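You operate a simulated robot arm through the tools that you are given. There is no shell and no other tool.

Carry out the task below with a simulated robot arm. There is one attempt and no reset: what you move stays moved.

## Task
Pack the grey stacking box on the top of the work bench. At the end: the green cube light is in the grey stacking box; the yellow cube light stands on top of the silver lens; the blue cube light is in the grey stacking box; the white bulb box (marked "90 W") from the top of the work bench is on the brown short carton; whatever was shut is shut again. Leave all else as you found it, and nothing knocked over. Set down upright: bulb box.

The check looks at the end state, three seconds after you hand in, the way a careful person would. Anything else that was tipped, shoved, dropped, spilled or broken makes it a failure.

## Robot
A 6-joint arm with a two-finger gripper, fixed in place. Base frame: the origin is at the foot of the arm, x ahead of it, y to its left, z up; the work surface is at about z = 0. Units: m, degrees, N and s.
With the tool pointing down near the work surface it reaches from about 0.24 to 0.62 m from the base axis. Its first joint turns from -66.0 to 66.0 degrees. Payload 1.37 kg.
Tool frame: the origin (TCP) lies between the finger pads and is the grasp point; the fingertips stand 0.022 m ahead of it; z points along the fingers, y is the line along which they close. The gripper opens to 0.092 m; its body begins 0.065 m behind the TCP.
Orientation is that of the tool frame in the base frame, as a unit quaternion [x, y, z, w]. With the fingers straight down and closing along the base's y, the tool's x points along the base's -x, its y along +y and its z along -z.

## Interface
- The arm moves only by the tool play_rows. Its argument "deltas" is text: rows parted by semicolons, each of 7 numbers parted by spaces: the finger opening in mm, from 0 to 92, then the shift along the tool's x, y, z in units of 25 mm (1.0 is 25 mm), then the turn, a rotation vector about the tool's x, y, z in units of 5 degrees (1.0 is 5 degrees). In form: jaw x y z rx ry rz; .... A call has 1 to 20 rows; each row shifts and turns the commanded pose from where the row before left it, along the tool's axes as they then stand. A call with a number of a shift or a turn outside -1 to 1 is refused whole. Each row takes 0.2 s and may step no farther than 0.05 m and 8.6 degrees from the row before; otherwise, or with a gripper value out of range, the whole call is refused. A pose out of reach is approached as far as the arm can. The call stops where the force on the tool passes 40 N (or 10 N more than at its start, if that is more) or the arm is blocked; 0.2 s more then pass. Each finger travels about 0.0599 m/s and halts on what it meets, pressing with about 26 N; the grip force reading is that of the motor and also rises with nothing between the fingers. The clock runs only during rows and for 0.2 s after the last one: add rows that do not move to give the fingers time. The reply holds the time, the measured pose of the TCP, the force on the tool along the base axes, the opening and the grip force, in the units named above and with some noise, with the torque about the TCP (base axes, N m) and any sound that the robot's microphone picked up.
- Cameras (640 x 400 px; columns grow to the right, rows downward): "scene" is fixed at [0.0436, -0.4469, 0.5688]; the picture's right is [0.66, -0.76, 0.00], its down [-0.53, -0.46, -0.71] and it looks along [0.54, 0.47, -0.70] (base axes); focal length 214 px, centre (320, 200). "wrist" rides on the gripper at [0.071, 0.019, -0.102] in the tool frame; the picture's right is [-0.26, 0.97, 0.00], its down [-0.75, -0.20, -0.62] and it looks along [-0.60, -0.16, 0.78] (tool axes); focal length 280 px, centre (320, 200). There is no depth. A picture from a camera that has moved, and an enlarged one, comes with that camera's place and axes in the base frame and with its lens.
- grab_frame(camera): a new picture of that camera. The clock stands still meanwhile.
- close_up(camera, box): a new picture of the part [left, top, right, bottom] of that camera's present view, enlarged. The clock stands still meanwhile.
- close_job(): hands the job in; it is judged then, once.

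Nothing tells you positions but the pictures and the camera data. Unless the task says otherwise, let go and move clear before handing in.

The tools are called after "Emit:" as a command line: name --argument value ..., lists and objects as JSON in quotes. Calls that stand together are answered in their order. play_rows: Moves the arm, as the interface text tells. Its arguments: {"type":"object","properties":{"deltas":{"type":"string"}},"required":["deltas"]} The other tools are called the same way: grab_frame (camera) takes a picture; close_up (camera, box) takes an enlarged picture of a part of a camera's view; close_job () hands the job in.

At the start:

```text
t: 0.0
tool_pos: [0.3216, -0.1472, 0.3682]
tool_rot: [0.0, 1.0, 0.001, 0.0]
wrist_force: [-0.2, 0.4, 0.3]
wrist_torque: [0.01, -0.01, 0.01]
gripper_width: 0.092
grasp_force: 0.1
```

scene: 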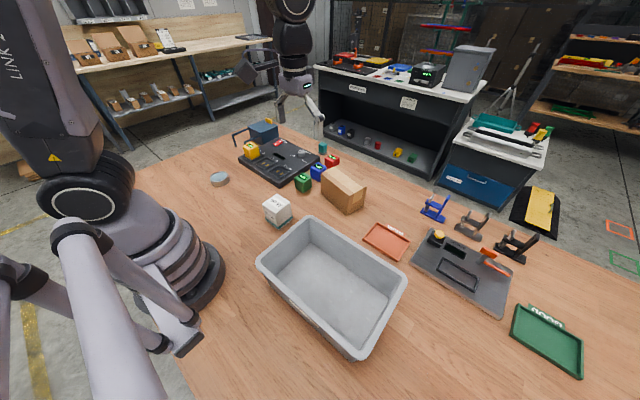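
wrist: 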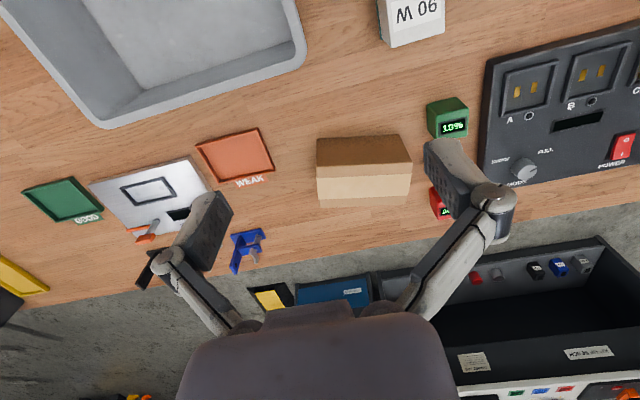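

I see the grey box at the front, a white bulb box, a brown carton, and small cube lights near a black test panel with a round silver disc (probably the lens) at left. I'll take enlarged views to locate everything before moving.

Emit:
close_up --camera "scene" --box '[200, 110, 400, 235]'

Emit:
close_up --camera "scene" --box '[240, 170, 440, 370]'

Emit:
close_up --camera "scene" --box '[400, 180, 600, 380]'

Emit:
grab_frame --camera "wrist"

```text
3.20 times, centred on (300, 172) of scene
camera zoom: at [0.0436, -0.4469, 0.5688], right [0.66, -0.76, 0.0], down [-0.53, -0.46, -0.71], along [0.54, 0.47, -0.7], focal length 686 px, centre (384, 288)
```

zoom: 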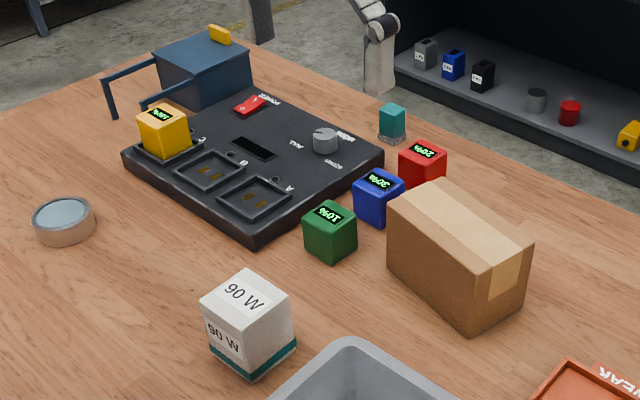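

```text
2.00 times, centred on (340, 270) of scene
camera zoom: at [0.0436, -0.4469, 0.5688], right [0.66, -0.76, 0.0], down [-0.53, -0.46, -0.71], along [0.54, 0.47, -0.7], focal length 429 px, centre (280, 60)
```

zoom: 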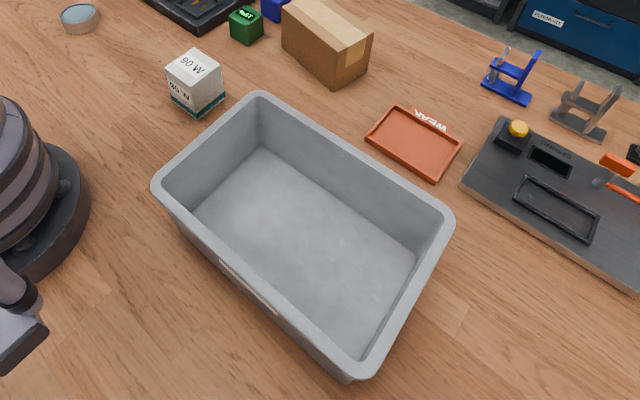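

```text
2.00 times, centred on (500, 280) of scene
camera zoom: at [0.0436, -0.4469, 0.5688], right [0.66, -0.76, 0.0], down [-0.53, -0.46, -0.71], along [0.54, 0.47, -0.7], focal length 429 px, centre (-40, 40)
```

zoom: 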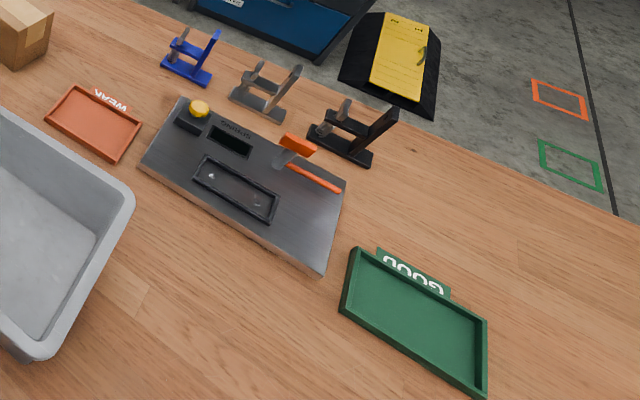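

```text
taken
camera wrist: at [0.2521, -0.128, 0.47], right [0.26, 0.97, 0.0], down [0.75, -0.2, 0.62], along [0.6, -0.16, -0.78], focal length 280 px, centre (320, 200)
```

wrist: 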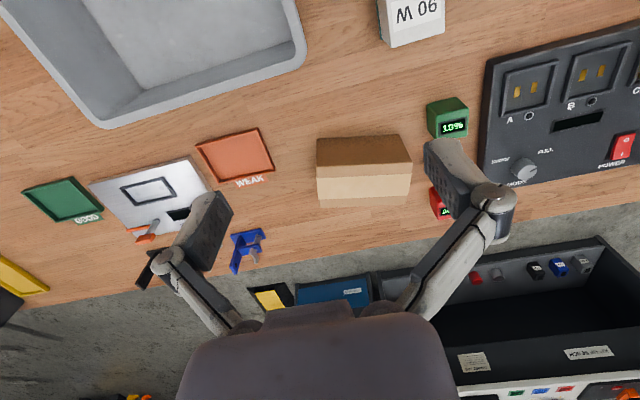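

I can make out the lens disc near (0.30, 0.32) and the green cube near (0.49, 0.03). I'll zoom in more for object sizes and yaw angles.

Emit:
close_up --camera "scene" --box '[255, 185, 305, 235]'

Emit:
close_up --camera "scene" --box '[290, 145, 375, 215]'

Emit:
close_up --camera "scene" --box '[200, 130, 330, 200]'

Emit:
close_up --camera "scene" --box '[320, 60, 480, 170]'

Emit:
close_up --camera "wrist" --box '[280, 0, 500, 220]'

```text
8.00 times, centred on (280, 210) of scene
camera zoom: at [0.0436, -0.4469, 0.5688], right [0.66, -0.76, 0.0], down [-0.53, -0.46, -0.71], along [0.54, 0.47, -0.7], focal length 1716 px, centre (640, 120)
```

zoom: 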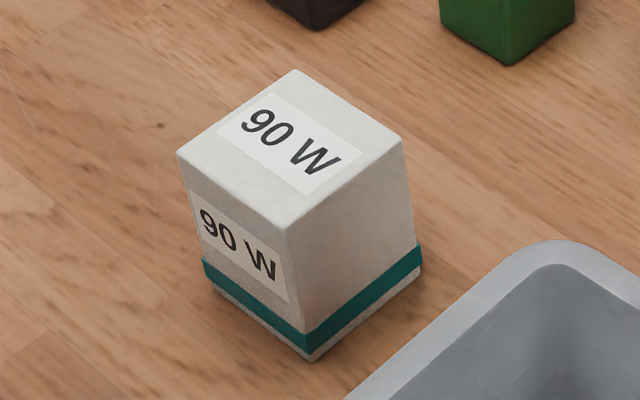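

```text
5.71 times, centred on (332, 180) of scene
camera zoom: at [0.0436, -0.4469, 0.5688], right [0.66, -0.76, 0.0], down [-0.53, -0.46, -0.71], along [0.54, 0.47, -0.7], focal length 1226 px, centre (249, 314)
```

zoom: 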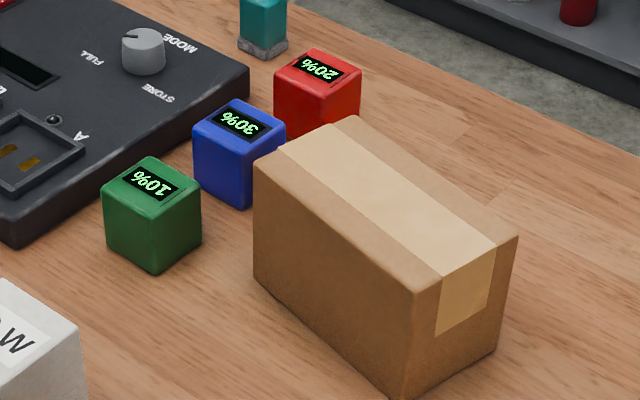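

```text
4.92 times, centred on (265, 165) of scene
camera zoom: at [0.0436, -0.4469, 0.5688], right [0.66, -0.76, 0.0], down [-0.53, -0.46, -0.71], along [0.54, 0.47, -0.7], focal length 1056 px, centre (591, 372)
```

zoom: 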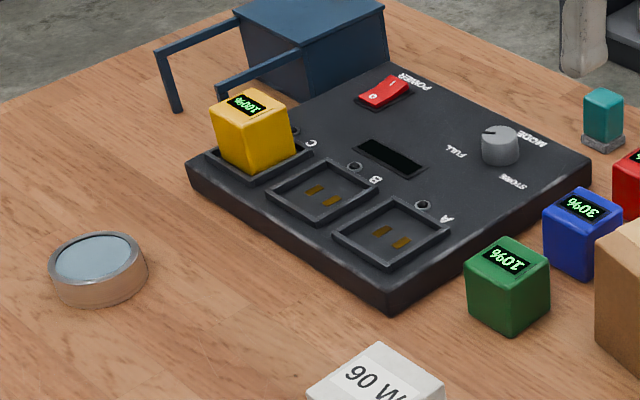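

```text
3.64 times, centred on (400, 115) of scene
camera zoom: at [0.0436, -0.4469, 0.5688], right [0.66, -0.76, 0.0], down [-0.53, -0.46, -0.71], along [0.54, 0.47, -0.7], focal length 780 px, centre (29, 509)
```

zoom: 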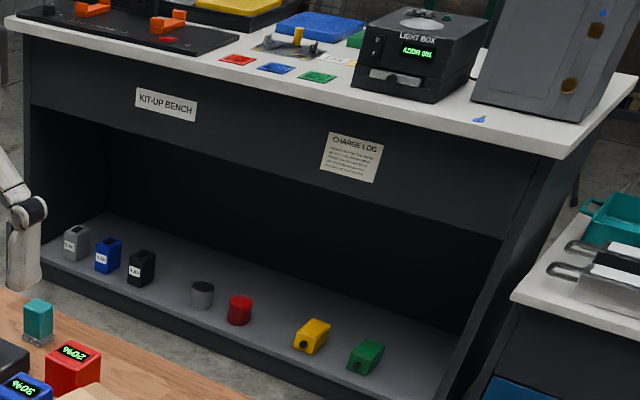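

```text
1.82 times, centred on (390, 110) of wrist
camera zoom: at [0.2521, -0.128, 0.47], right [0.26, 0.97, 0.0], down [0.75, -0.2, 0.62], along [0.6, -0.16, -0.78], focal length 510 px, centre (193, 364)
```

zoom: 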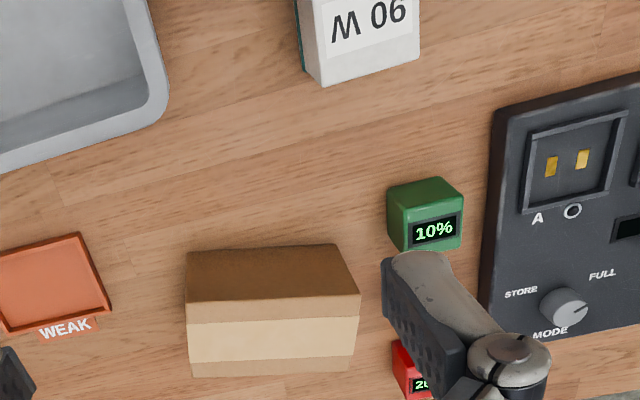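

The bulb box is about 63 × 63 × 80 mm near (0.314, -0.028), and the carton is near (0.53, -0.13) with its top at about 0.097. I'll move above the bulb box to refine this with the wrist camera.

Emit:
play_rows --deltas "92 0.058 0.596 0.741 0 0 0;92 0.058 0.596 0.741 0 0 0;92 0.058 0.596 0.741 0 0 0;92 0.058 0.596 0.741 0 0 0;92 0.058 0.596 0.741 0 0 0;92 0.058 0.596 0.741 0 0 0;92 0.058 0.596 0.741 0 0 0;92 0.058 0.596 0.741 0 0 0;92 0 0 0 0 0 0"

Emit:
grab_frame --camera "wrist"

Emit:
grab_frame --camera "scene"

```text
t: 2.0
tool_pos: [0.3102, -0.0251, 0.2202]
tool_rot: [0.0, 1.0, 0.0, 0.0]
wrist_force: [-0.8, -0.2, 0.8]
wrist_torque: [0.01, -0.01, 0.0]
gripper_width: 0.0921
grasp_force: 0.0
```

```text
taken
camera wrist: at [0.2402, -0.0066, 0.3214], right [0.26, 0.97, 0.0], down [0.75, -0.2, 0.62], along [0.6, -0.16, -0.78], focal length 280 px, centre (320, 200)
```

wrist: 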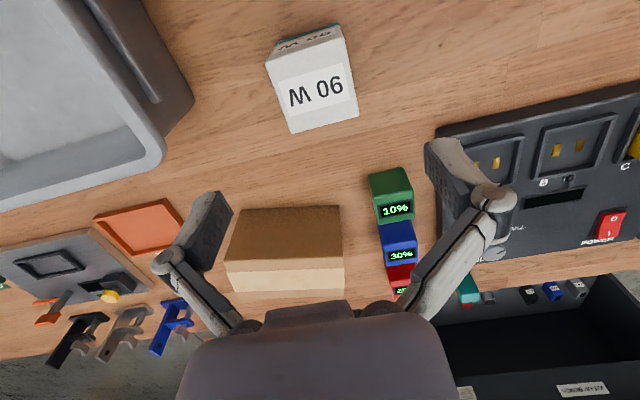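

```text
taken
```

scene: 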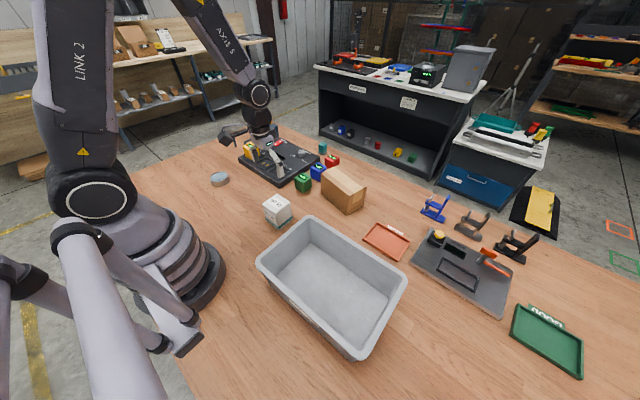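

The wrist camera now shows the bulb box just above image centre. I'll zoom in to refine its centre and yaw.

Emit:
close_up --camera "wrist" --box '[240, 10, 400, 150]'

Emit:
close_up --camera "wrist" --box '[200, 130, 460, 320]'

Emit:
close_up --camera "wrist" --box '[420, 70, 640, 280]'

```text
2.86 times, centred on (320, 80) of wrist
camera zoom: at [0.2402, -0.0066, 0.3214], right [0.26, 0.97, 0.0], down [0.75, -0.2, 0.62], along [0.6, -0.16, -0.78], focal length 801 px, centre (320, 543)
```

zoom: 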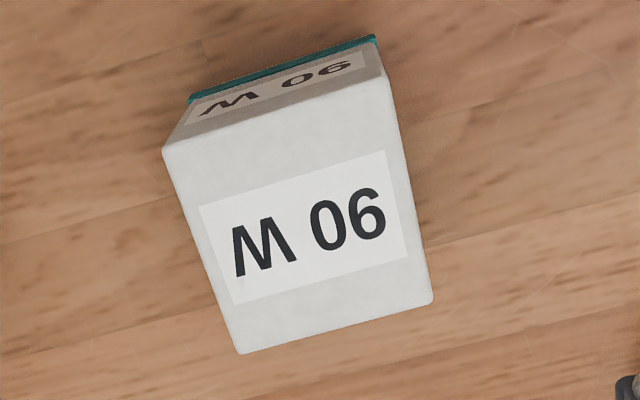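

```text
2.11 times, centred on (330, 225) of wrist
camera zoom: at [0.2402, -0.0066, 0.3214], right [0.26, 0.97, 0.0], down [0.75, -0.2, 0.62], along [0.6, -0.16, -0.78], focal length 590 px, centre (299, 147)
```

zoom: 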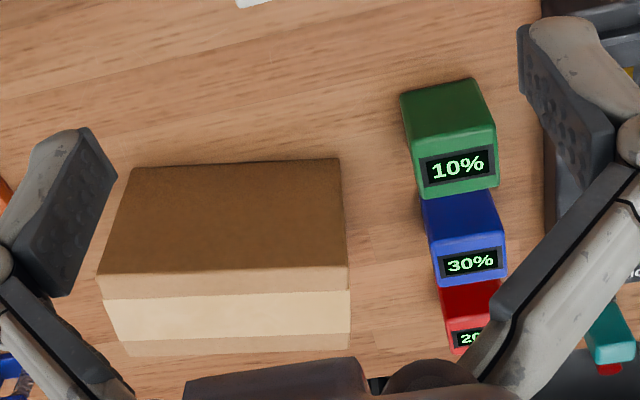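

```text
1.90 times, centred on (530, 175) of wrist
camera zoom: at [0.2402, -0.0066, 0.3214], right [0.26, 0.97, 0.0], down [0.75, -0.2, 0.62], along [0.6, -0.16, -0.78], focal length 534 px, centre (-80, 248)
```

zoom: 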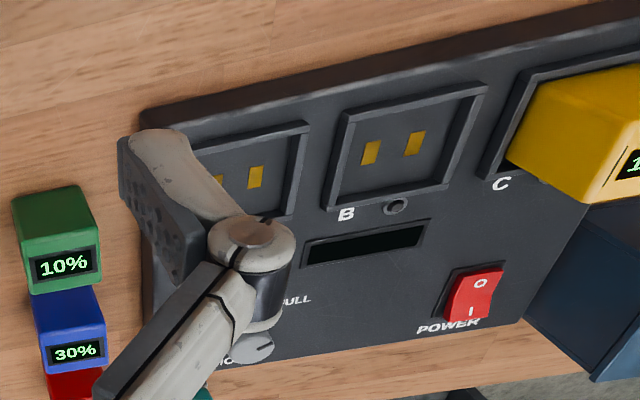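

The bulb box is 64 mm square, centred near (0.312, -0.030), with yaw near zero. I'll lower the open fingers around it.

Emit:
play_rows --deltas "92 -0.08 -0.2 0.8 0 0 0;92 0 0 0.8 0 0 0;92 0 0 0.8 0 0 0;92 0 0 0.8 0 0 0;92 0 0 0.8 0 0 0;92 0 0 0.8 0 0 0;92 0 0 0.8 0 0 0;92 0 0 0.6 0 0 0;92 0 0 0.6 0 0 0;92 0 0 0 0 0 0"

Emit:
grab_frame --camera "wrist"

Emit:
close_up --camera "scene" --box '[200, 110, 400, 235]'

```text
t: 4.2
tool_pos: [0.3113, -0.0341, 0.0507]
tool_rot: [-0.001, 1.0, 0.0, -0.001]
wrist_force: [-0.5, 0.0, -0.2]
wrist_torque: [0.01, 0.0, 0.01]
gripper_width: 0.092
grasp_force: 0.1
```

```text
taken
camera wrist: at [0.2415, -0.0151, 0.1518], right [0.26, 0.97, 0.0], down [0.75, -0.2, 0.62], along [0.6, -0.16, -0.78], focal length 280 px, centre (320, 200)
```

wrist: 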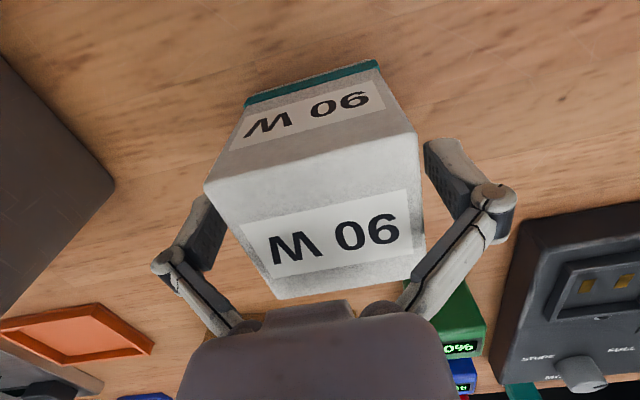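

```text
3.20 times, centred on (300, 172) of scene
camera zoom: at [0.0436, -0.4469, 0.5688], right [0.66, -0.76, 0.0], down [-0.53, -0.46, -0.71], along [0.54, 0.47, -0.7], focal length 686 px, centre (384, 288)
```

zoom: 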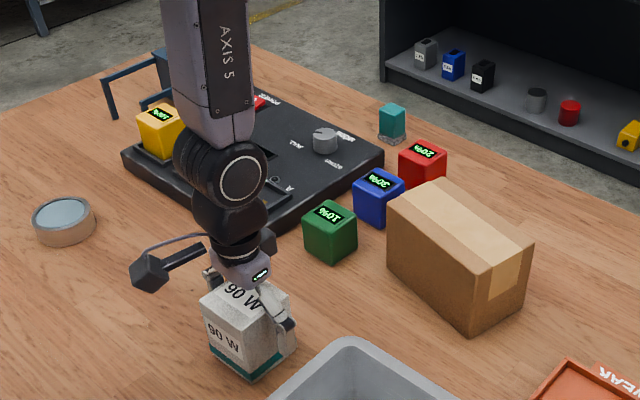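

The fingers straddle the box, about 3 mm off centre in y. I'll recentre and close gently on it.

Emit:
play_rows --deltas "92 0 0.12 0 0 0 0;92 0 0 0 0 0 0"

Emit:
play_rows --deltas "80 0 0 0 0 0 0;70 0 0 0 0 0 0;62 0 0 0 0 0 0;58 0 0 0 0 0 0;58 0 0 0 0 0 0;58 0 0 0 0 0 0"

```text
t: 4.8
tool_pos: [0.312, -0.0311, 0.0498]
tool_rot: [0.0, 1.0, -0.001, 0.0]
wrist_force: [-1.1, 0.7, 0.5]
wrist_torque: [-0.02, 0.0, 0.02]
gripper_width: 0.0922
grasp_force: 0.1
```

```text
t: 6.2
tool_pos: [0.3118, -0.0299, 0.0512]
tool_rot: [0.001, 1.0, 0.0, -0.001]
wrist_force: [-1.3, 0.2, 16.1]
wrist_torque: [0.05, 0.08, 0.14]
gripper_width: 0.0639
grasp_force: 25.9
```

I hold the bulb box, with a width of 63.9 mm. I'll lift it a little and check the grip and weight.

Emit:
play_rows --deltas "58 0 0 -0.4 0 0 0;58 0 0 -0.4 0 0 0;58 0 0 -0.4 0 0 0;58 0 0 0 0 0 0"

Emit:
grab_frame --camera "wrist"

Emit:
close_up --camera "scene" --box '[200, 110, 400, 235]'

```text
t: 7.2
tool_pos: [0.3127, -0.0302, 0.0798]
tool_rot: [0.0, 1.0, 0.001, 0.0]
wrist_force: [-0.7, 0.4, -1.3]
wrist_torque: [0.0, -0.02, -0.05]
gripper_width: 0.0639
grasp_force: 25.8
```

```text
taken
camera wrist: at [0.2421, -0.011, 0.1816], right [0.26, 0.97, 0.0], down [0.75, -0.2, 0.62], along [0.6, -0.16, -0.78], focal length 280 px, centre (320, 200)
```

wrist: 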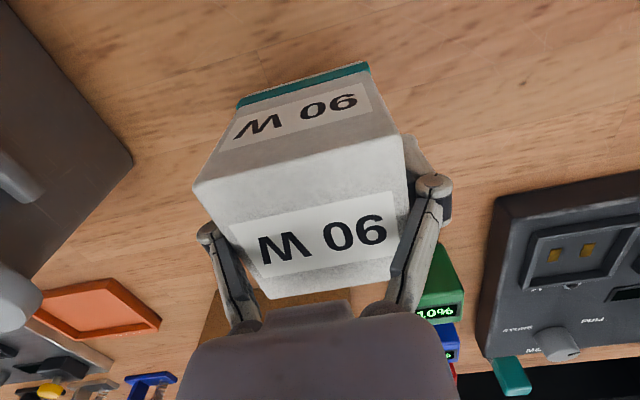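

```text
3.20 times, centred on (300, 172) of scene
camera zoom: at [0.0436, -0.4469, 0.5688], right [0.66, -0.76, 0.0], down [-0.53, -0.46, -0.71], along [0.54, 0.47, -0.7], focal length 686 px, centre (384, 288)
```

zoom: 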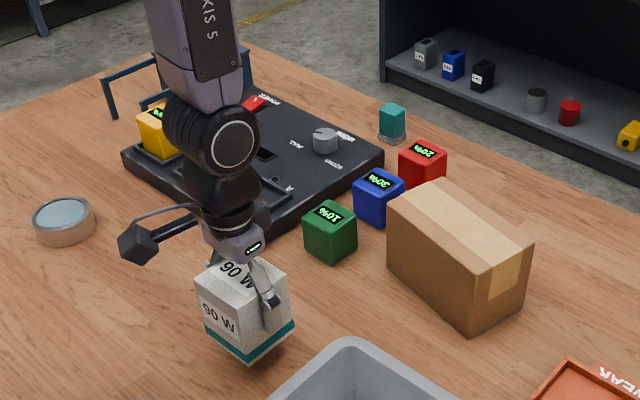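

The bulb box is securely held and light. I'll raise it, carry it above the carton centre at about (0.533, -0.130), and turn it to match the carton's roughly -11.5° yaw.

Emit:
play_rows --deltas "58 0 0 -0.8 0 0 0;58 0 0 -0.8 0 0 0;58 0 0 -0.8 0 0 0;58 0 0 -0.8 0 0 0;58 0 0 -0.8 0 0 0;58 0 0 -0.8 0 0 0;58 -0.8 -0.364 -0.3 0 0 0;58 -0.8 -0.364 -0.3 0 0 0;58 -0.8 -0.364 0 0 0 0;58 -0.8 -0.364 0 0 0 0;58 -0.8 -0.364 0 0 0 0;58 -0.8 -0.364 0 0 0 0;58 -0.8 -0.364 0 0 0 0;58 -0.8 -0.364 0 0 0 0;58 -0.8 -0.364 0 0 0 0;58 -0.8 -0.364 0 0 0 0;58 -0.8 -0.36 0 0 0 0;58 0 0 0 0 0 0"

Emit:
play_rows --deltas "58 0 0 0 0 0 0.6;58 0 0 0 0 0 0.6;58 0 0 0 0 0 0.6;58 0 0 0 0 0 0.5;58 0 0 0 0 0 0"

Emit:
grab_frame --camera "wrist"

Emit:
close_up --camera "scene" --box '[270, 70, 430, 230]'

```text
t: 11.0
tool_pos: [0.5319, -0.1297, 0.2156]
tool_rot: [0.001, 1.0, 0.0, 0.0]
wrist_force: [-0.1, 0.2, -0.6]
wrist_torque: [-0.03, 0.01, -0.01]
gripper_width: 0.0637
grasp_force: 25.9
```

```text
t: 12.2
tool_pos: [0.5323, -0.1294, 0.2156]
tool_rot: [0.101, 0.995, 0.0, 0.001]
wrist_force: [0.7, -1.0, -0.9]
wrist_torque: [0.03, 0.0, -0.01]
gripper_width: 0.0636
grasp_force: 26.5
```

```text
taken
camera wrist: at [0.4672, -0.0968, 0.3172], right [0.45, 0.89, 0.0], down [0.7, -0.35, 0.62], along [0.56, -0.28, -0.78], focal length 280 px, centre (320, 200)
```

wrist: 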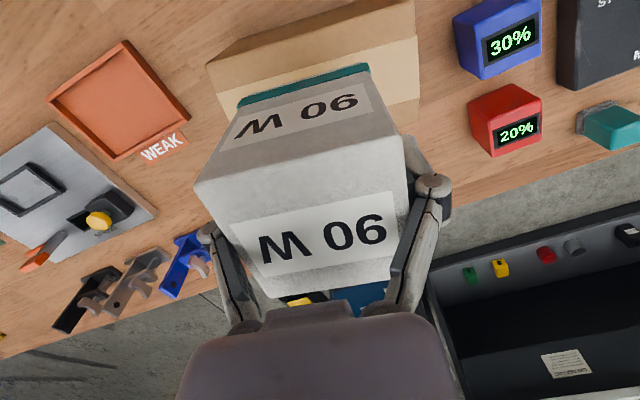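

```text
2.50 times, centred on (350, 150) of scene
camera zoom: at [0.0436, -0.4469, 0.5688], right [0.66, -0.76, 0.0], down [-0.53, -0.46, -0.71], along [0.54, 0.47, -0.7], focal length 536 px, centre (245, 325)
```

zoom: 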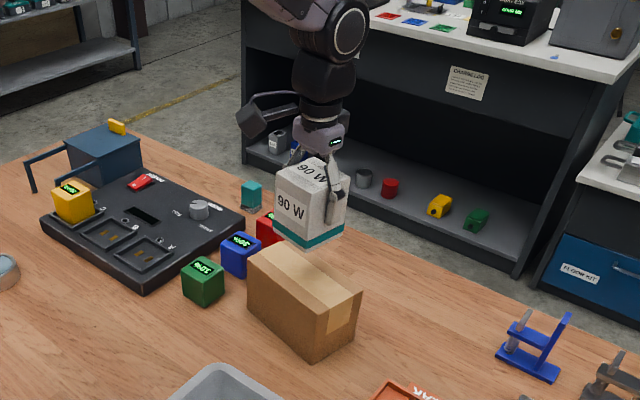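

The bulb box hangs aligned over the carton. I'll lower it to just above the carton top, then go down in small steps while watching the force.

Emit:
play_rows --deltas "58 0 0 0.5 0 0 0;58 0 0 0.5 0 0 0;58 0 0 0.5 0 0 0;58 0 0 0.5 0 0 0;58 0 0 0.3 0 0 0;58 0 0 0 0 0 0"

Emit:
close_up --camera "scene" --box '[290, 120, 390, 220]'

Emit:
grab_frame --camera "wrist"

```text
t: 13.6
tool_pos: [0.5315, -0.128, 0.1579]
tool_rot: [0.101, 0.995, 0.0, 0.0]
wrist_force: [-0.1, -0.5, -2.4]
wrist_torque: [0.01, 0.0, 0.0]
gripper_width: 0.0634
grasp_force: 26.4
```

```text
4.00 times, centred on (340, 170) of scene
camera zoom: at [0.0436, -0.4469, 0.5688], right [0.66, -0.76, 0.0], down [-0.53, -0.46, -0.71], along [0.54, 0.47, -0.7], focal length 858 px, centre (240, 320)
```

zoom: 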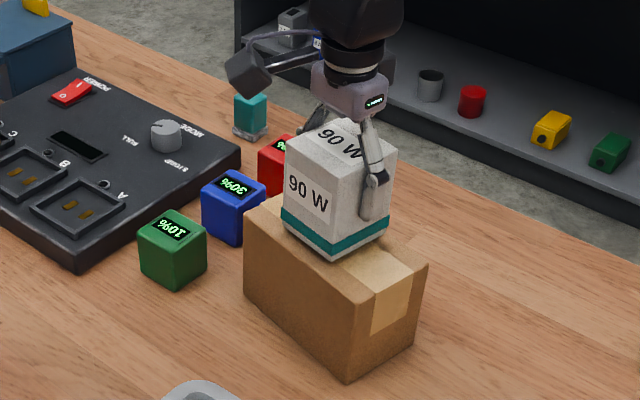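

```text
taken
camera wrist: at [0.467, -0.0963, 0.2597], right [0.45, 0.89, 0.0], down [0.7, -0.35, 0.62], along [0.56, -0.28, -0.78], focal length 280 px, centre (320, 200)
```

wrist: 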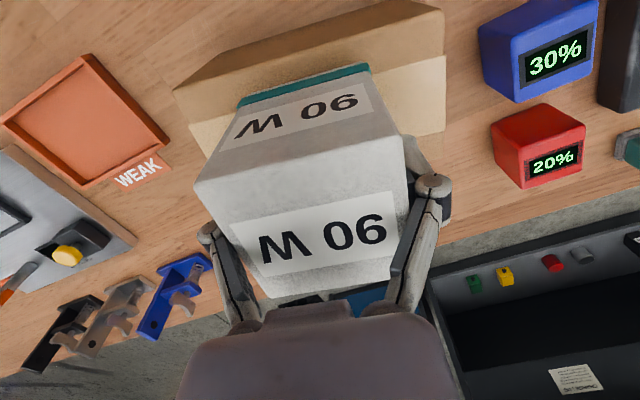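

The box is about 1 cm above the carton and looks well centred. I'll do the final small lowering steps.

Emit:
play_rows --deltas "58 0 0 0.12 0 0 0;58 0 0 0.12 0 0 0;58 0 0 0 0 0 0"

Emit:
close_up --camera "scene" --box '[310, 160, 360, 210]'

```text
t: 14.4
tool_pos: [0.5332, -0.1282, 0.1516]
tool_rot: [0.101, 0.995, 0.0, 0.001]
wrist_force: [1.5, 0.2, -1.1]
wrist_torque: [0.03, 0.02, 0.03]
gripper_width: 0.0636
grasp_force: 26.3
```

```text
8.00 times, centred on (335, 185) of scene
camera zoom: at [0.0436, -0.4469, 0.5688], right [0.66, -0.76, 0.0], down [-0.53, -0.46, -0.71], along [0.54, 0.47, -0.7], focal length 1716 px, centre (200, 320)
```

zoom: 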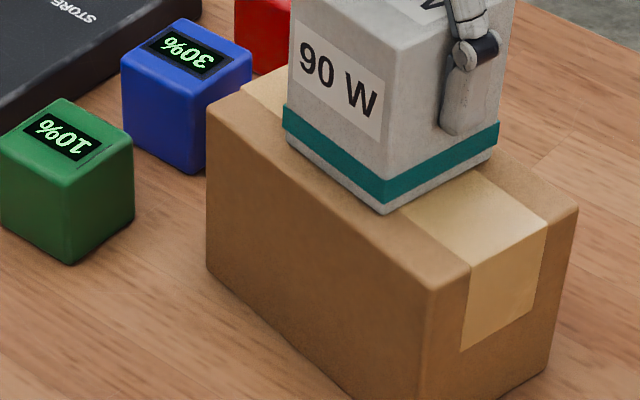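

Still no contact at 0.1516. I'll continue in about 1 mm steps.

Emit:
play_rows --deltas "58 0 0 0.06 0 0 0;58 0 0 0 0 0 0"

Emit:
play_rows --deltas "58 0 0 0.06 0 0 0;58 0 0 0 0 0 0"

```text
t: 15.0
tool_pos: [0.5314, -0.1299, 0.1511]
tool_rot: [0.1, 0.995, 0.001, 0.002]
wrist_force: [-5.6, -0.2, 13.3]
wrist_torque: [0.12, 0.29, 0.05]
gripper_width: 0.0636
grasp_force: 26.3
```

```text
t: 15.6
tool_pos: [0.5341, -0.1295, 0.1514]
tool_rot: [0.1, 0.995, 0.0, 0.002]
wrist_force: [-9.3, 3.9, 32.2]
wrist_torque: [0.16, 0.34, 0.09]
gripper_width: 0.0639
grasp_force: 26.4
```

There's contact at about z = 0.151. I'll relax the downward push, then release gently.

Emit:
play_rows --deltas "58 0 0 -0.09 0 0 0;58 0 0 0 0 0 0"

Emit:
play_rows --deltas "66 0 0 0 0 0 0;72 0 0 0 0 0 0;80 0 0 0 0 0 0;88 0 0 0 0 0 0;92 0 0 0 0 0 0;92 0 0 0 0 0 0"

Emit:
grab_frame --camera "wrist"

Emit:
close_up --camera "scene" --box '[290, 120, 390, 220]'

```text
t: 16.2
tool_pos: [0.5329, -0.1302, 0.1519]
tool_rot: [0.1, 0.995, 0.0, 0.002]
wrist_force: [6.0, 1.5, 9.3]
wrist_torque: [-0.01, -0.59, 0.04]
gripper_width: 0.0636
grasp_force: 26.2
```

```text
t: 17.6
tool_pos: [0.5312, -0.129, 0.1526]
tool_rot: [0.101, 0.995, 0.001, 0.0]
wrist_force: [-1.0, 0.3, -0.2]
wrist_torque: [-0.01, 0.02, -0.01]
gripper_width: 0.092
grasp_force: 0.0
```

```text
taken
camera wrist: at [0.4672, -0.0972, 0.2533], right [0.45, 0.89, 0.0], down [0.7, -0.35, 0.63], along [0.56, -0.28, -0.78], focal length 280 px, centre (320, 200)
```

wrist: 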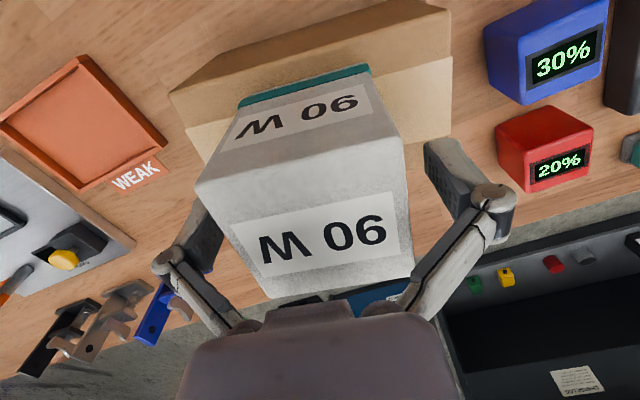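

```text
4.00 times, centred on (340, 170) of scene
camera zoom: at [0.0436, -0.4469, 0.5688], right [0.66, -0.76, 0.0], down [-0.53, -0.46, -0.71], along [0.54, 0.47, -0.7], focal length 858 px, centre (240, 320)
```

zoom: 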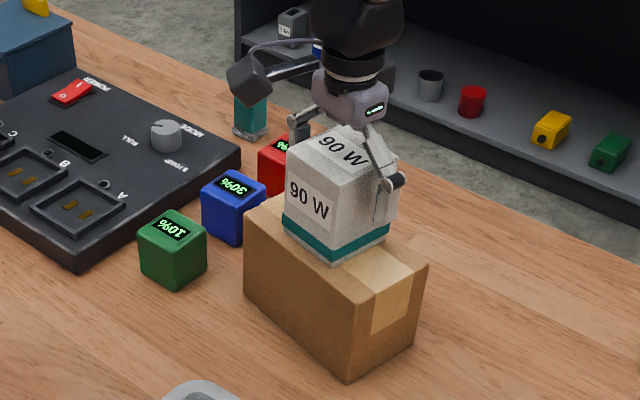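

The bulb box stands upright on the carton and the carton has not moved. I'll rise clear, rotate back, and move over toward the green cube.

Emit:
play_rows --deltas "92 0 0 -0.4 0 0 0;92 0 0 -0.6 0 0 0;92 0 0 -0.8 0 0 0;92 0 0 -0.8 0 0 0;92 0 0 -0.8 0 0 0;92 0 0 -0.8 0 0 0;92 0 0 -0.6 0 0 0;92 0 0 0 0 0 -0.6;92 0 0 0 0 0 -0.6;92 0 0 0 0 0 -0.6;92 0 0 0 0 0 -0.5;92 0.2 0.8 0 0 0 0;92 0.2 0.8 0 0 0 0;92 0.2 0.8 0 0 0 0;92 0.2 0.8 0 0 0 0;92 0.2 0.8 0 0 0 0;92 0.2 0.8 0 0 0 0;92 0.2 0.8 0 0 0 0;92 0.2 0.75 0 0 0 0;92 0 0 0 0 0 0"

Emit:
grab_frame --camera "wrist"

Emit:
grab_frame --camera "scene"

```text
t: 21.8
tool_pos: [0.4906, 0.029, 0.2689]
tool_rot: [0.001, 1.0, 0.001, 0.0]
wrist_force: [0.6, 0.0, -0.8]
wrist_torque: [0.01, 0.02, 0.01]
gripper_width: 0.0919
grasp_force: 0.1
```

```text
taken
camera wrist: at [0.4209, 0.0474, 0.3714], right [0.26, 0.96, 0.0], down [0.75, -0.2, 0.63], along [0.6, -0.16, -0.78], focal length 280 px, centre (320, 200)
```

wrist: 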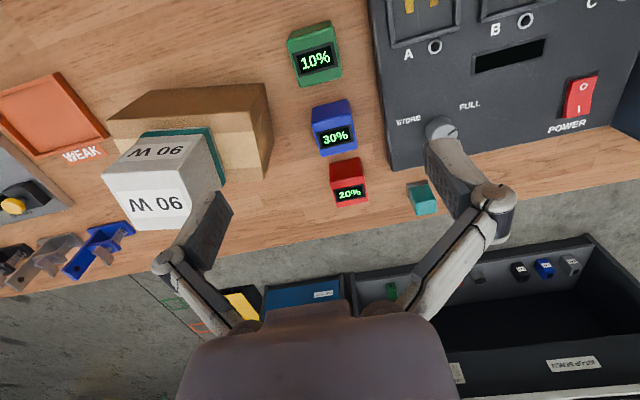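

```text
taken
```

scene: 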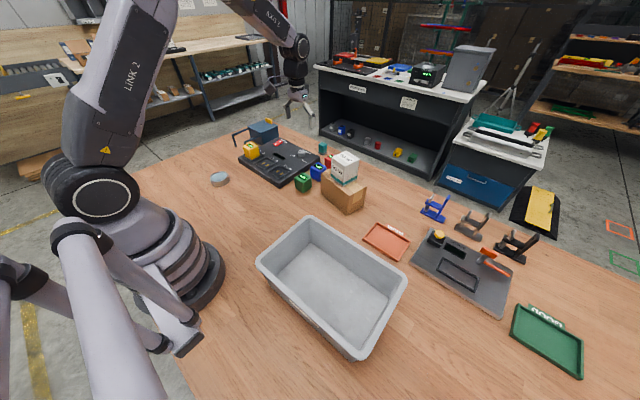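

Emit:
close_up --camera "wrist" --box '[270, 10, 390, 110]'

Emit:
close_up --camera "wrist" --box '[290, 80, 470, 230]'

```text
4.00 times, centred on (330, 60) of wrist
camera zoom: at [0.4209, 0.0474, 0.3714], right [0.26, 0.96, 0.0], down [0.75, -0.2, 0.63], along [0.6, -0.16, -0.78], focal length 1122 px, centre (280, 760)
```

zoom: 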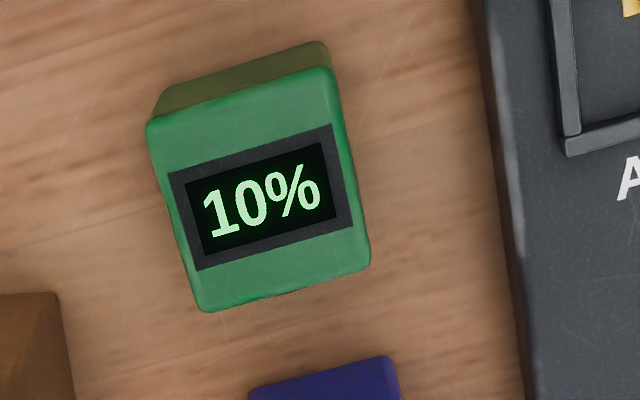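

```text
2.67 times, centred on (380, 155) of wrist
camera zoom: at [0.4209, 0.0474, 0.3714], right [0.26, 0.96, 0.0], down [0.75, -0.2, 0.63], along [0.6, -0.16, -0.78], focal length 748 px, centre (160, 320)
```

zoom: 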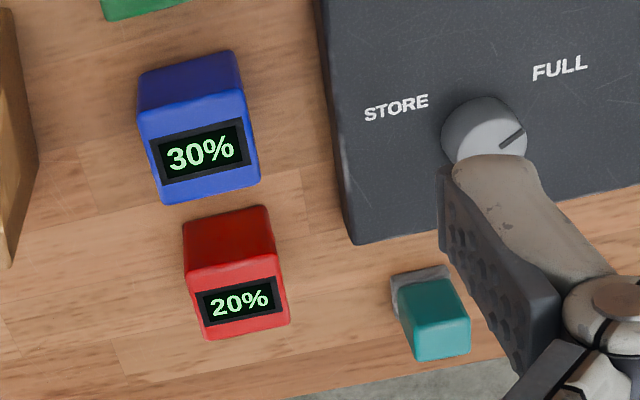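

The green cube is about 48 mm wide at roughly (0.488, 0.027), with the panel edge at y ≈ 0.09. I'll narrow the fingers to 68 mm and come down partway to check the alignment.

Emit:
play_rows --deltas "84 0.1 -0.08 0.75 0 0 0;76 0 0 0.75 0 0 0;68 0 0 0.75 0 0 0;68 0 0 0.75 0 0 0;68 0 0 0.75 0 0 0;68 0 0 0.75 0 0 0;68 0 0 0.75 0 0 0;68 0 0 0.75 0 0 0;68 0 0 0.6 0 0 0;68 0 0 0 0 0 0"

Emit:
grab_frame --camera "wrist"

Emit:
close_up --camera "scene" --box '[250, 100, 370, 220]'

```text
t: 24.0
tool_pos: [0.4897, 0.0278, 0.1049]
tool_rot: [0.0, 1.0, 0.001, 0.0]
wrist_force: [0.7, -0.4, -0.4]
wrist_torque: [-0.02, 0.02, 0.0]
gripper_width: 0.0682
grasp_force: 0.1
```

```text
taken
camera wrist: at [0.4191, 0.0468, 0.2067], right [0.26, 0.97, 0.0], down [0.75, -0.2, 0.63], along [0.6, -0.16, -0.78], focal length 280 px, centre (320, 200)
```

wrist: 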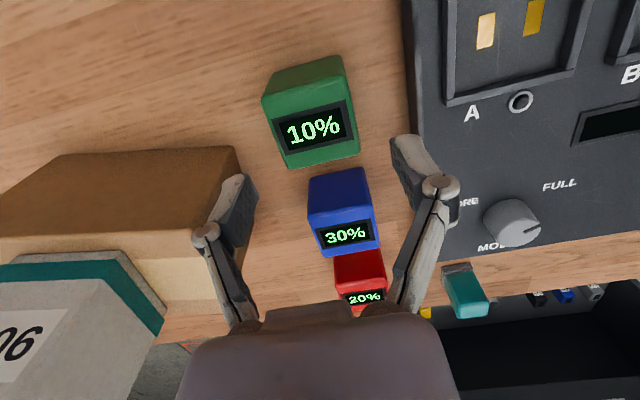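

```text
3.33 times, centred on (310, 160) of scene
camera zoom: at [0.0436, -0.4469, 0.5688], right [0.66, -0.76, 0.0], down [-0.53, -0.46, -0.71], along [0.54, 0.47, -0.7], focal length 715 px, centre (353, 333)
```

zoom: 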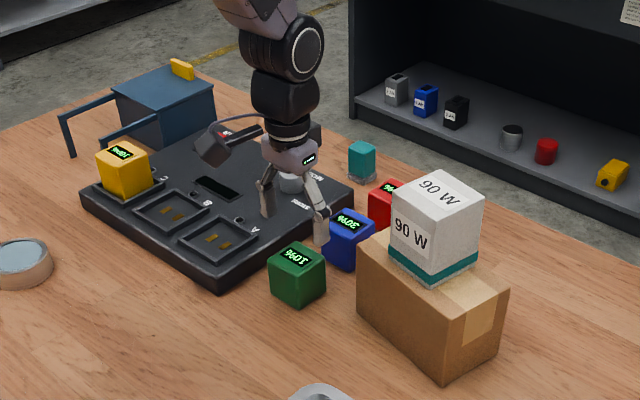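

The cube sits slightly toward -y of the tool, at about (0.487, 0.025). I'll adjust and lower to grasp height.

Emit:
play_rows --deltas "68 0.1 -0.1 0.7 0 0 0;68 0 0 0.7 0 0 0;68 0 0 0.6 0 0 0;68 0 0 0.5 0 0 0;68 0 0 0.34 0 0 0;68 0 0 0 0 0 0"

Emit:
grab_frame --camera "wrist"

Emit:
close_up --camera "scene" --box '[270, 130, 350, 210]'

```text
t: 25.4
tool_pos: [0.4865, 0.0242, 0.0342]
tool_rot: [0.0, 1.0, 0.0, 0.0]
wrist_force: [0.0, 0.0, 0.3]
wrist_torque: [-0.02, -0.04, -0.02]
gripper_width: 0.0681
grasp_force: 0.0
```

```text
taken
camera wrist: at [0.4164, 0.043, 0.1361], right [0.26, 0.97, 0.0], down [0.75, -0.2, 0.62], along [0.6, -0.16, -0.78], focal length 280 px, centre (320, 200)
```

wrist: 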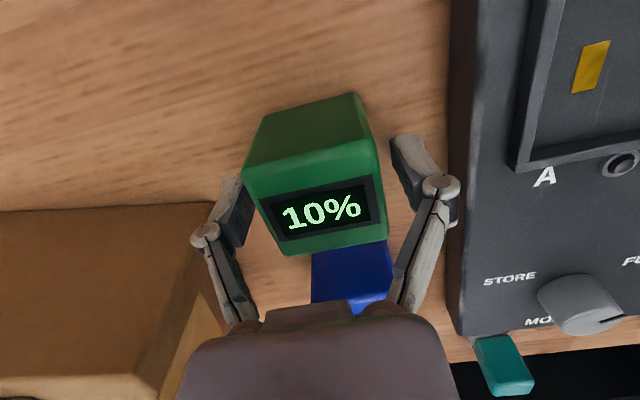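

```text
5.00 times, centred on (310, 170) of scene
camera zoom: at [0.0436, -0.4469, 0.5688], right [0.66, -0.76, 0.0], down [-0.53, -0.46, -0.71], along [0.54, 0.47, -0.7], focal length 1072 px, centre (370, 350)
```

zoom: 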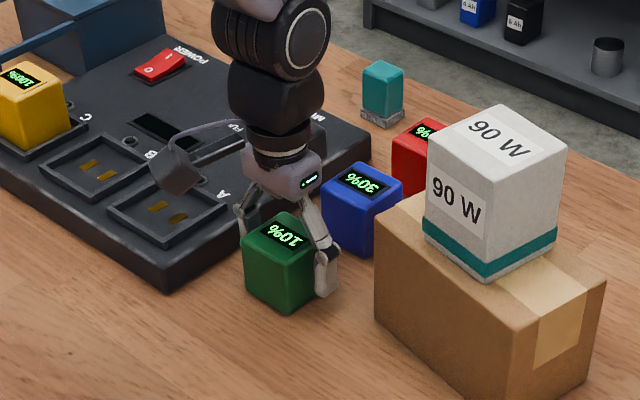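

The fingers straddle the green cube with margins on both sides. I'll close on it and lift slightly.

Emit:
play_rows --deltas "60 0 0 0 0 0 0;52 0 0 0 0 0 0;46 0 0 0 0 0 0;42 0 0 0 0 0 0;42 0 0 0 0 0 0;42 0 0 0 0 0 0"

Emit:
play_rows --deltas "42 0 0 -0.3 0 0 0;42 0 0 -0.4 0 0 0;42 0 0 -0.5 0 0 0;42 0 0 0 0 0 0"

Emit:
grab_frame --camera "wrist"

```text
t: 26.8
tool_pos: [0.4862, 0.0236, 0.0354]
tool_rot: [0.0, 1.0, 0.001, 0.001]
wrist_force: [0.5, 0.6, 1.9]
wrist_torque: [-0.01, 0.03, -0.04]
gripper_width: 0.0496
grasp_force: 26.3
```

```text
t: 27.8
tool_pos: [0.4877, 0.0229, 0.0643]
tool_rot: [0.0, 1.0, -0.001, 0.0]
wrist_force: [-0.7, -0.1, -2.4]
wrist_torque: [0.04, 0.0, 0.03]
gripper_width: 0.0497
grasp_force: 25.6
```

```text
taken
camera wrist: at [0.4168, 0.042, 0.1667], right [0.26, 0.97, 0.0], down [0.75, -0.2, 0.62], along [0.6, -0.16, -0.78], focal length 280 px, centre (320, 200)
```

wrist: 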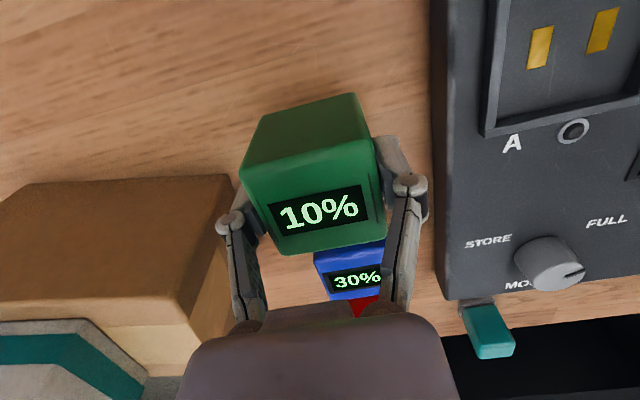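

The green cube is held at 50 mm width. I'll raise it and carry it over toward the grey box.

Emit:
play_rows --deltas "42 0 0 -0.8 0 0 0;42 0 0 -0.8 0 0 0;42 0 0 -0.8 0 0 0;42 0 0 -0.8 0 0 0;42 0 0 -0.8 0 0 0;42 0 0 -0.8 0 0 0;42 0.7 -0.4 -0.8 0 0 0;42 0.7 -0.6 -0.6 0 0 0;42 0.7 -0.75 0 0 0 0;42 0.7 -0.75 0 0 0 0;42 0.7 -0.75 0 0 0 0;42 0.7 -0.75 0 0 0 0;42 0.7 -0.75 0 0 0 0;42 0.7 -0.75 0 0 0 0;42 0 0 0 0 0 0"

Emit:
grab_frame --camera "wrist"

Emit:
grab_frame --camera "scene"

```text
t: 31.0
tool_pos: [0.3475, -0.1143, 0.2209]
tool_rot: [0.001, 1.0, 0.0, -0.001]
wrist_force: [-0.1, -1.0, -2.4]
wrist_torque: [0.04, -0.01, 0.02]
gripper_width: 0.0492
grasp_force: 25.5
```

```text
taken
camera wrist: at [0.2772, -0.0951, 0.3225], right [0.26, 0.97, 0.0], down [0.75, -0.2, 0.63], along [0.6, -0.16, -0.78], focal length 280 px, centre (320, 200)
```

wrist: 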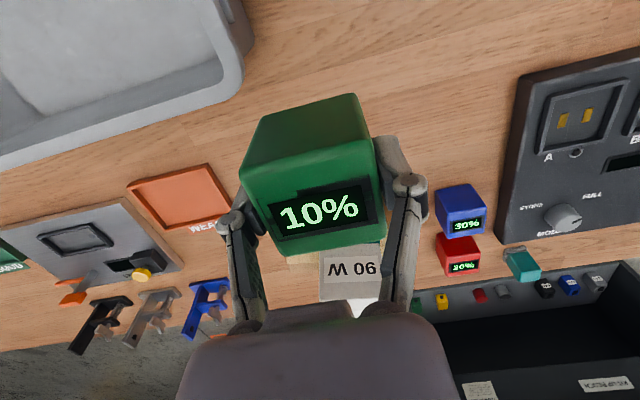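

```text
taken
```

scene: 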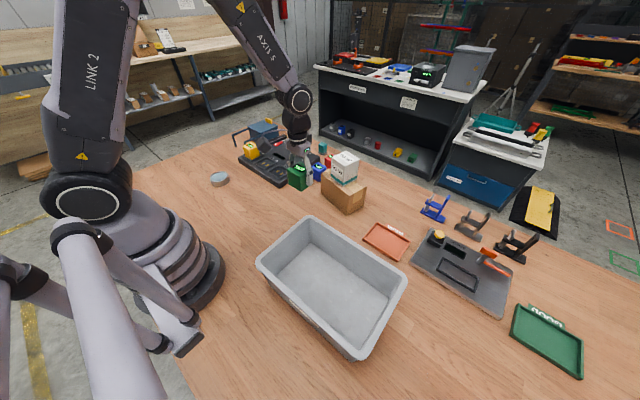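

Next I'll go above the grey box's interior, near (0.25, -0.25), and look again.

Emit:
play_rows --deltas "42 0.557 -0.777 0 0 0 0;42 0.557 -0.777 0 0 0 0;42 0.557 -0.777 0 0 0 0;42 0.557 -0.777 0 0 0 0;42 0.557 -0.777 0 0 0 0;42 0.557 -0.777 0 0 0 0;42 0.557 -0.777 0 0 0 0;42 0 0 0 0 0 0"

Emit:
grab_frame --camera "wrist"

Emit:
close_up --camera "scene" --box '[200, 120, 440, 370]'

```text
t: 32.8
tool_pos: [0.2492, -0.2489, 0.2182]
tool_rot: [0.0, 1.0, 0.0, -0.001]
wrist_force: [0.5, 0.4, -2.0]
wrist_torque: [-0.02, 0.0, -0.02]
gripper_width: 0.0498
grasp_force: 25.2
```

```text
taken
camera wrist: at [0.18, -0.2297, 0.3203], right [0.26, 0.97, 0.0], down [0.75, -0.2, 0.63], along [0.6, -0.16, -0.78], focal length 280 px, centre (320, 200)
```

wrist: 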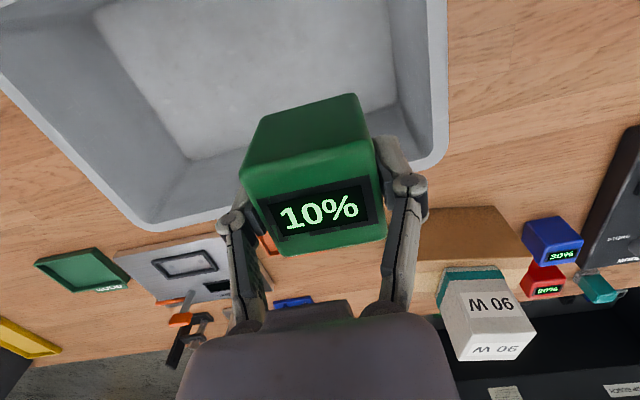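

```text
1.60 times, centred on (320, 245) of scene
camera zoom: at [0.0436, -0.4469, 0.5688], right [0.66, -0.76, 0.0], down [-0.53, -0.46, -0.71], along [0.54, 0.47, -0.7], focal length 343 px, centre (320, 128)
```

zoom: 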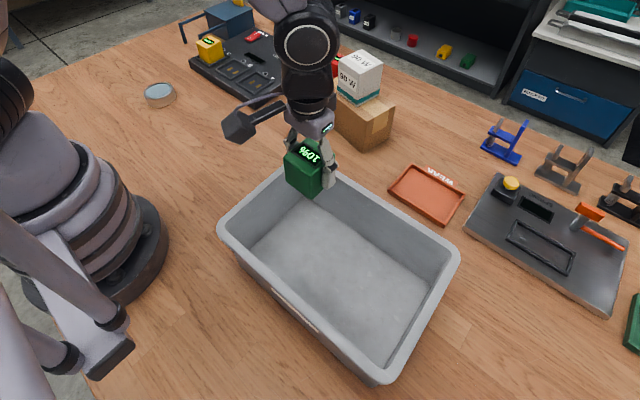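

The box interior spans about x 0.16–0.31 and y -0.44 to -0.175. I'll lower the green cube at about (0.242, -0.252).

Emit:
play_rows --deltas "42 0.29 -0.12 0.7 0 0 0;42 0 0 0.7 0 0 0;42 0 0 0.7 0 0 0;42 0 0 0.7 0 0 0;42 0 0 0.7 0 0 0;42 0 0 0.7 0 0 0;42 0 0 0.6 0 0 0;42 0 0 0.6 0 0 0;42 0 0 0.5 0 0 0;42 0 0 0.4 0 0 0;42 0 0 0 0 0 0"

Emit:
grab_frame --camera "wrist"

Emit:
close_up --camera "scene" --box '[220, 160, 420, 370]'

```text
t: 35.2
tool_pos: [0.2427, -0.2521, 0.0625]
tool_rot: [0.0, 1.0, 0.0, 0.0]
wrist_force: [0.1, -0.1, -2.7]
wrist_torque: [-0.02, 0.02, -0.02]
gripper_width: 0.0496
grasp_force: 25.8
```

```text
taken
camera wrist: at [0.1723, -0.2336, 0.163], right [0.26, 0.97, 0.0], down [0.75, -0.2, 0.63], along [0.6, -0.16, -0.78], focal length 280 px, centre (320, 200)
```

wrist: 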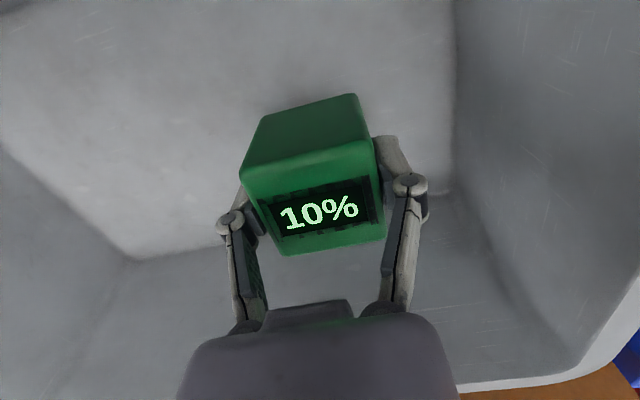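

```text
1.90 times, centred on (320, 265) of scene
camera zoom: at [0.0436, -0.4469, 0.5688], right [0.66, -0.76, 0.0], down [-0.53, -0.46, -0.71], along [0.54, 0.47, -0.7], focal length 408 px, centre (320, 76)
```

zoom: 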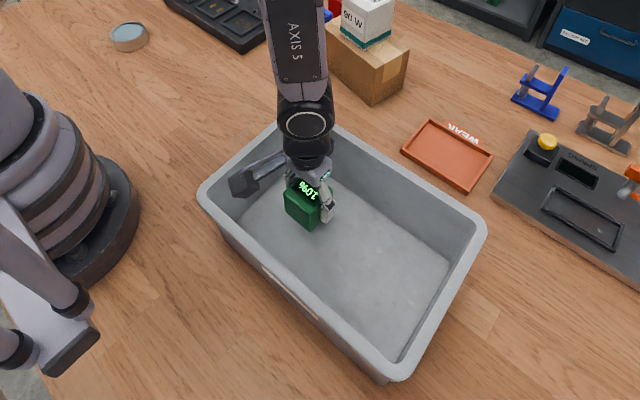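

The cube is inside the box, about 2 cm above its floor. I'll lower it in small steps and watch for contact.

Emit:
play_rows --deltas "42 0 0 0.3 0 0 0;42 0 0 0.25 0 0 0;42 0 0 0 0 0 0"

Emit:
play_rows --deltas "42 0 0 0.1 0 0 0;42 0 0 0 0 0 0"

Emit:
play_rows --deltas "42 0 0 0.08 0 0 0;42 0 0 0 0 0 0"

```text
t: 36.0
tool_pos: [0.2438, -0.2528, 0.0467]
tool_rot: [0.0, 1.0, 0.0, 0.0]
wrist_force: [0.2, -0.3, -2.7]
wrist_torque: [0.02, -0.03, -0.01]
gripper_width: 0.0496
grasp_force: 26.3
```

```text
t: 36.6
tool_pos: [0.2428, -0.2517, 0.0444]
tool_rot: [0.0, 1.0, 0.0, 0.0]
wrist_force: [-0.6, -0.1, -1.7]
wrist_torque: [-0.01, -0.03, -0.02]
gripper_width: 0.0496
grasp_force: 25.3
```

```text
t: 37.2
tool_pos: [0.2425, -0.251, 0.0441]
tool_rot: [0.0, 1.0, -0.001, -0.001]
wrist_force: [0.2, 1.2, -2.3]
wrist_torque: [-0.03, 0.01, 0.02]
gripper_width: 0.0496
grasp_force: 25.7
```

Emit:
play_rows --deltas "42 0 0 0.06 0 0 0;42 0 0 0 0 0 0"

Emit:
play_rows --deltas "42 0 0 0.06 0 0 0;42 0 0 0 0 0 0"

```text
t: 37.8
tool_pos: [0.2437, -0.2526, 0.0411]
tool_rot: [-0.001, 1.0, -0.001, 0.0]
wrist_force: [0.0, 0.2, -2.3]
wrist_torque: [-0.02, 0.04, -0.01]
gripper_width: 0.0496
grasp_force: 26.3
```

```text
t: 38.4
tool_pos: [0.2428, -0.2527, 0.0407]
tool_rot: [0.0, 1.0, -0.001, 0.0]
wrist_force: [-0.1, 0.6, -2.6]
wrist_torque: [-0.01, -0.02, -0.01]
gripper_width: 0.0496
grasp_force: 26.1
```

No contact yet at z ≈ 0.0405, so I'll continue in about 1.5 mm steps.

Emit:
play_rows --deltas "42 0 0 0.06 0 0 0;42 0 0 0 0 0 0"

Emit:
play_rows --deltas "42 0 0 0.05 0 0 0;42 0 0 0 0 0 0"

```text
t: 39.0
tool_pos: [0.2437, -0.2517, 0.0392]
tool_rot: [0.0, 1.0, 0.0, 0.0]
wrist_force: [0.6, 0.3, -2.0]
wrist_torque: [-0.02, -0.01, -0.02]
gripper_width: 0.0498
grasp_force: 25.6
```

```text
t: 39.6
tool_pos: [0.2412, -0.2514, 0.0393]
tool_rot: [0.001, 1.0, 0.0, 0.0]
wrist_force: [0.0, 2.0, 5.0]
wrist_torque: [0.07, -0.03, 0.02]
gripper_width: 0.0498
grasp_force: 26.2
```

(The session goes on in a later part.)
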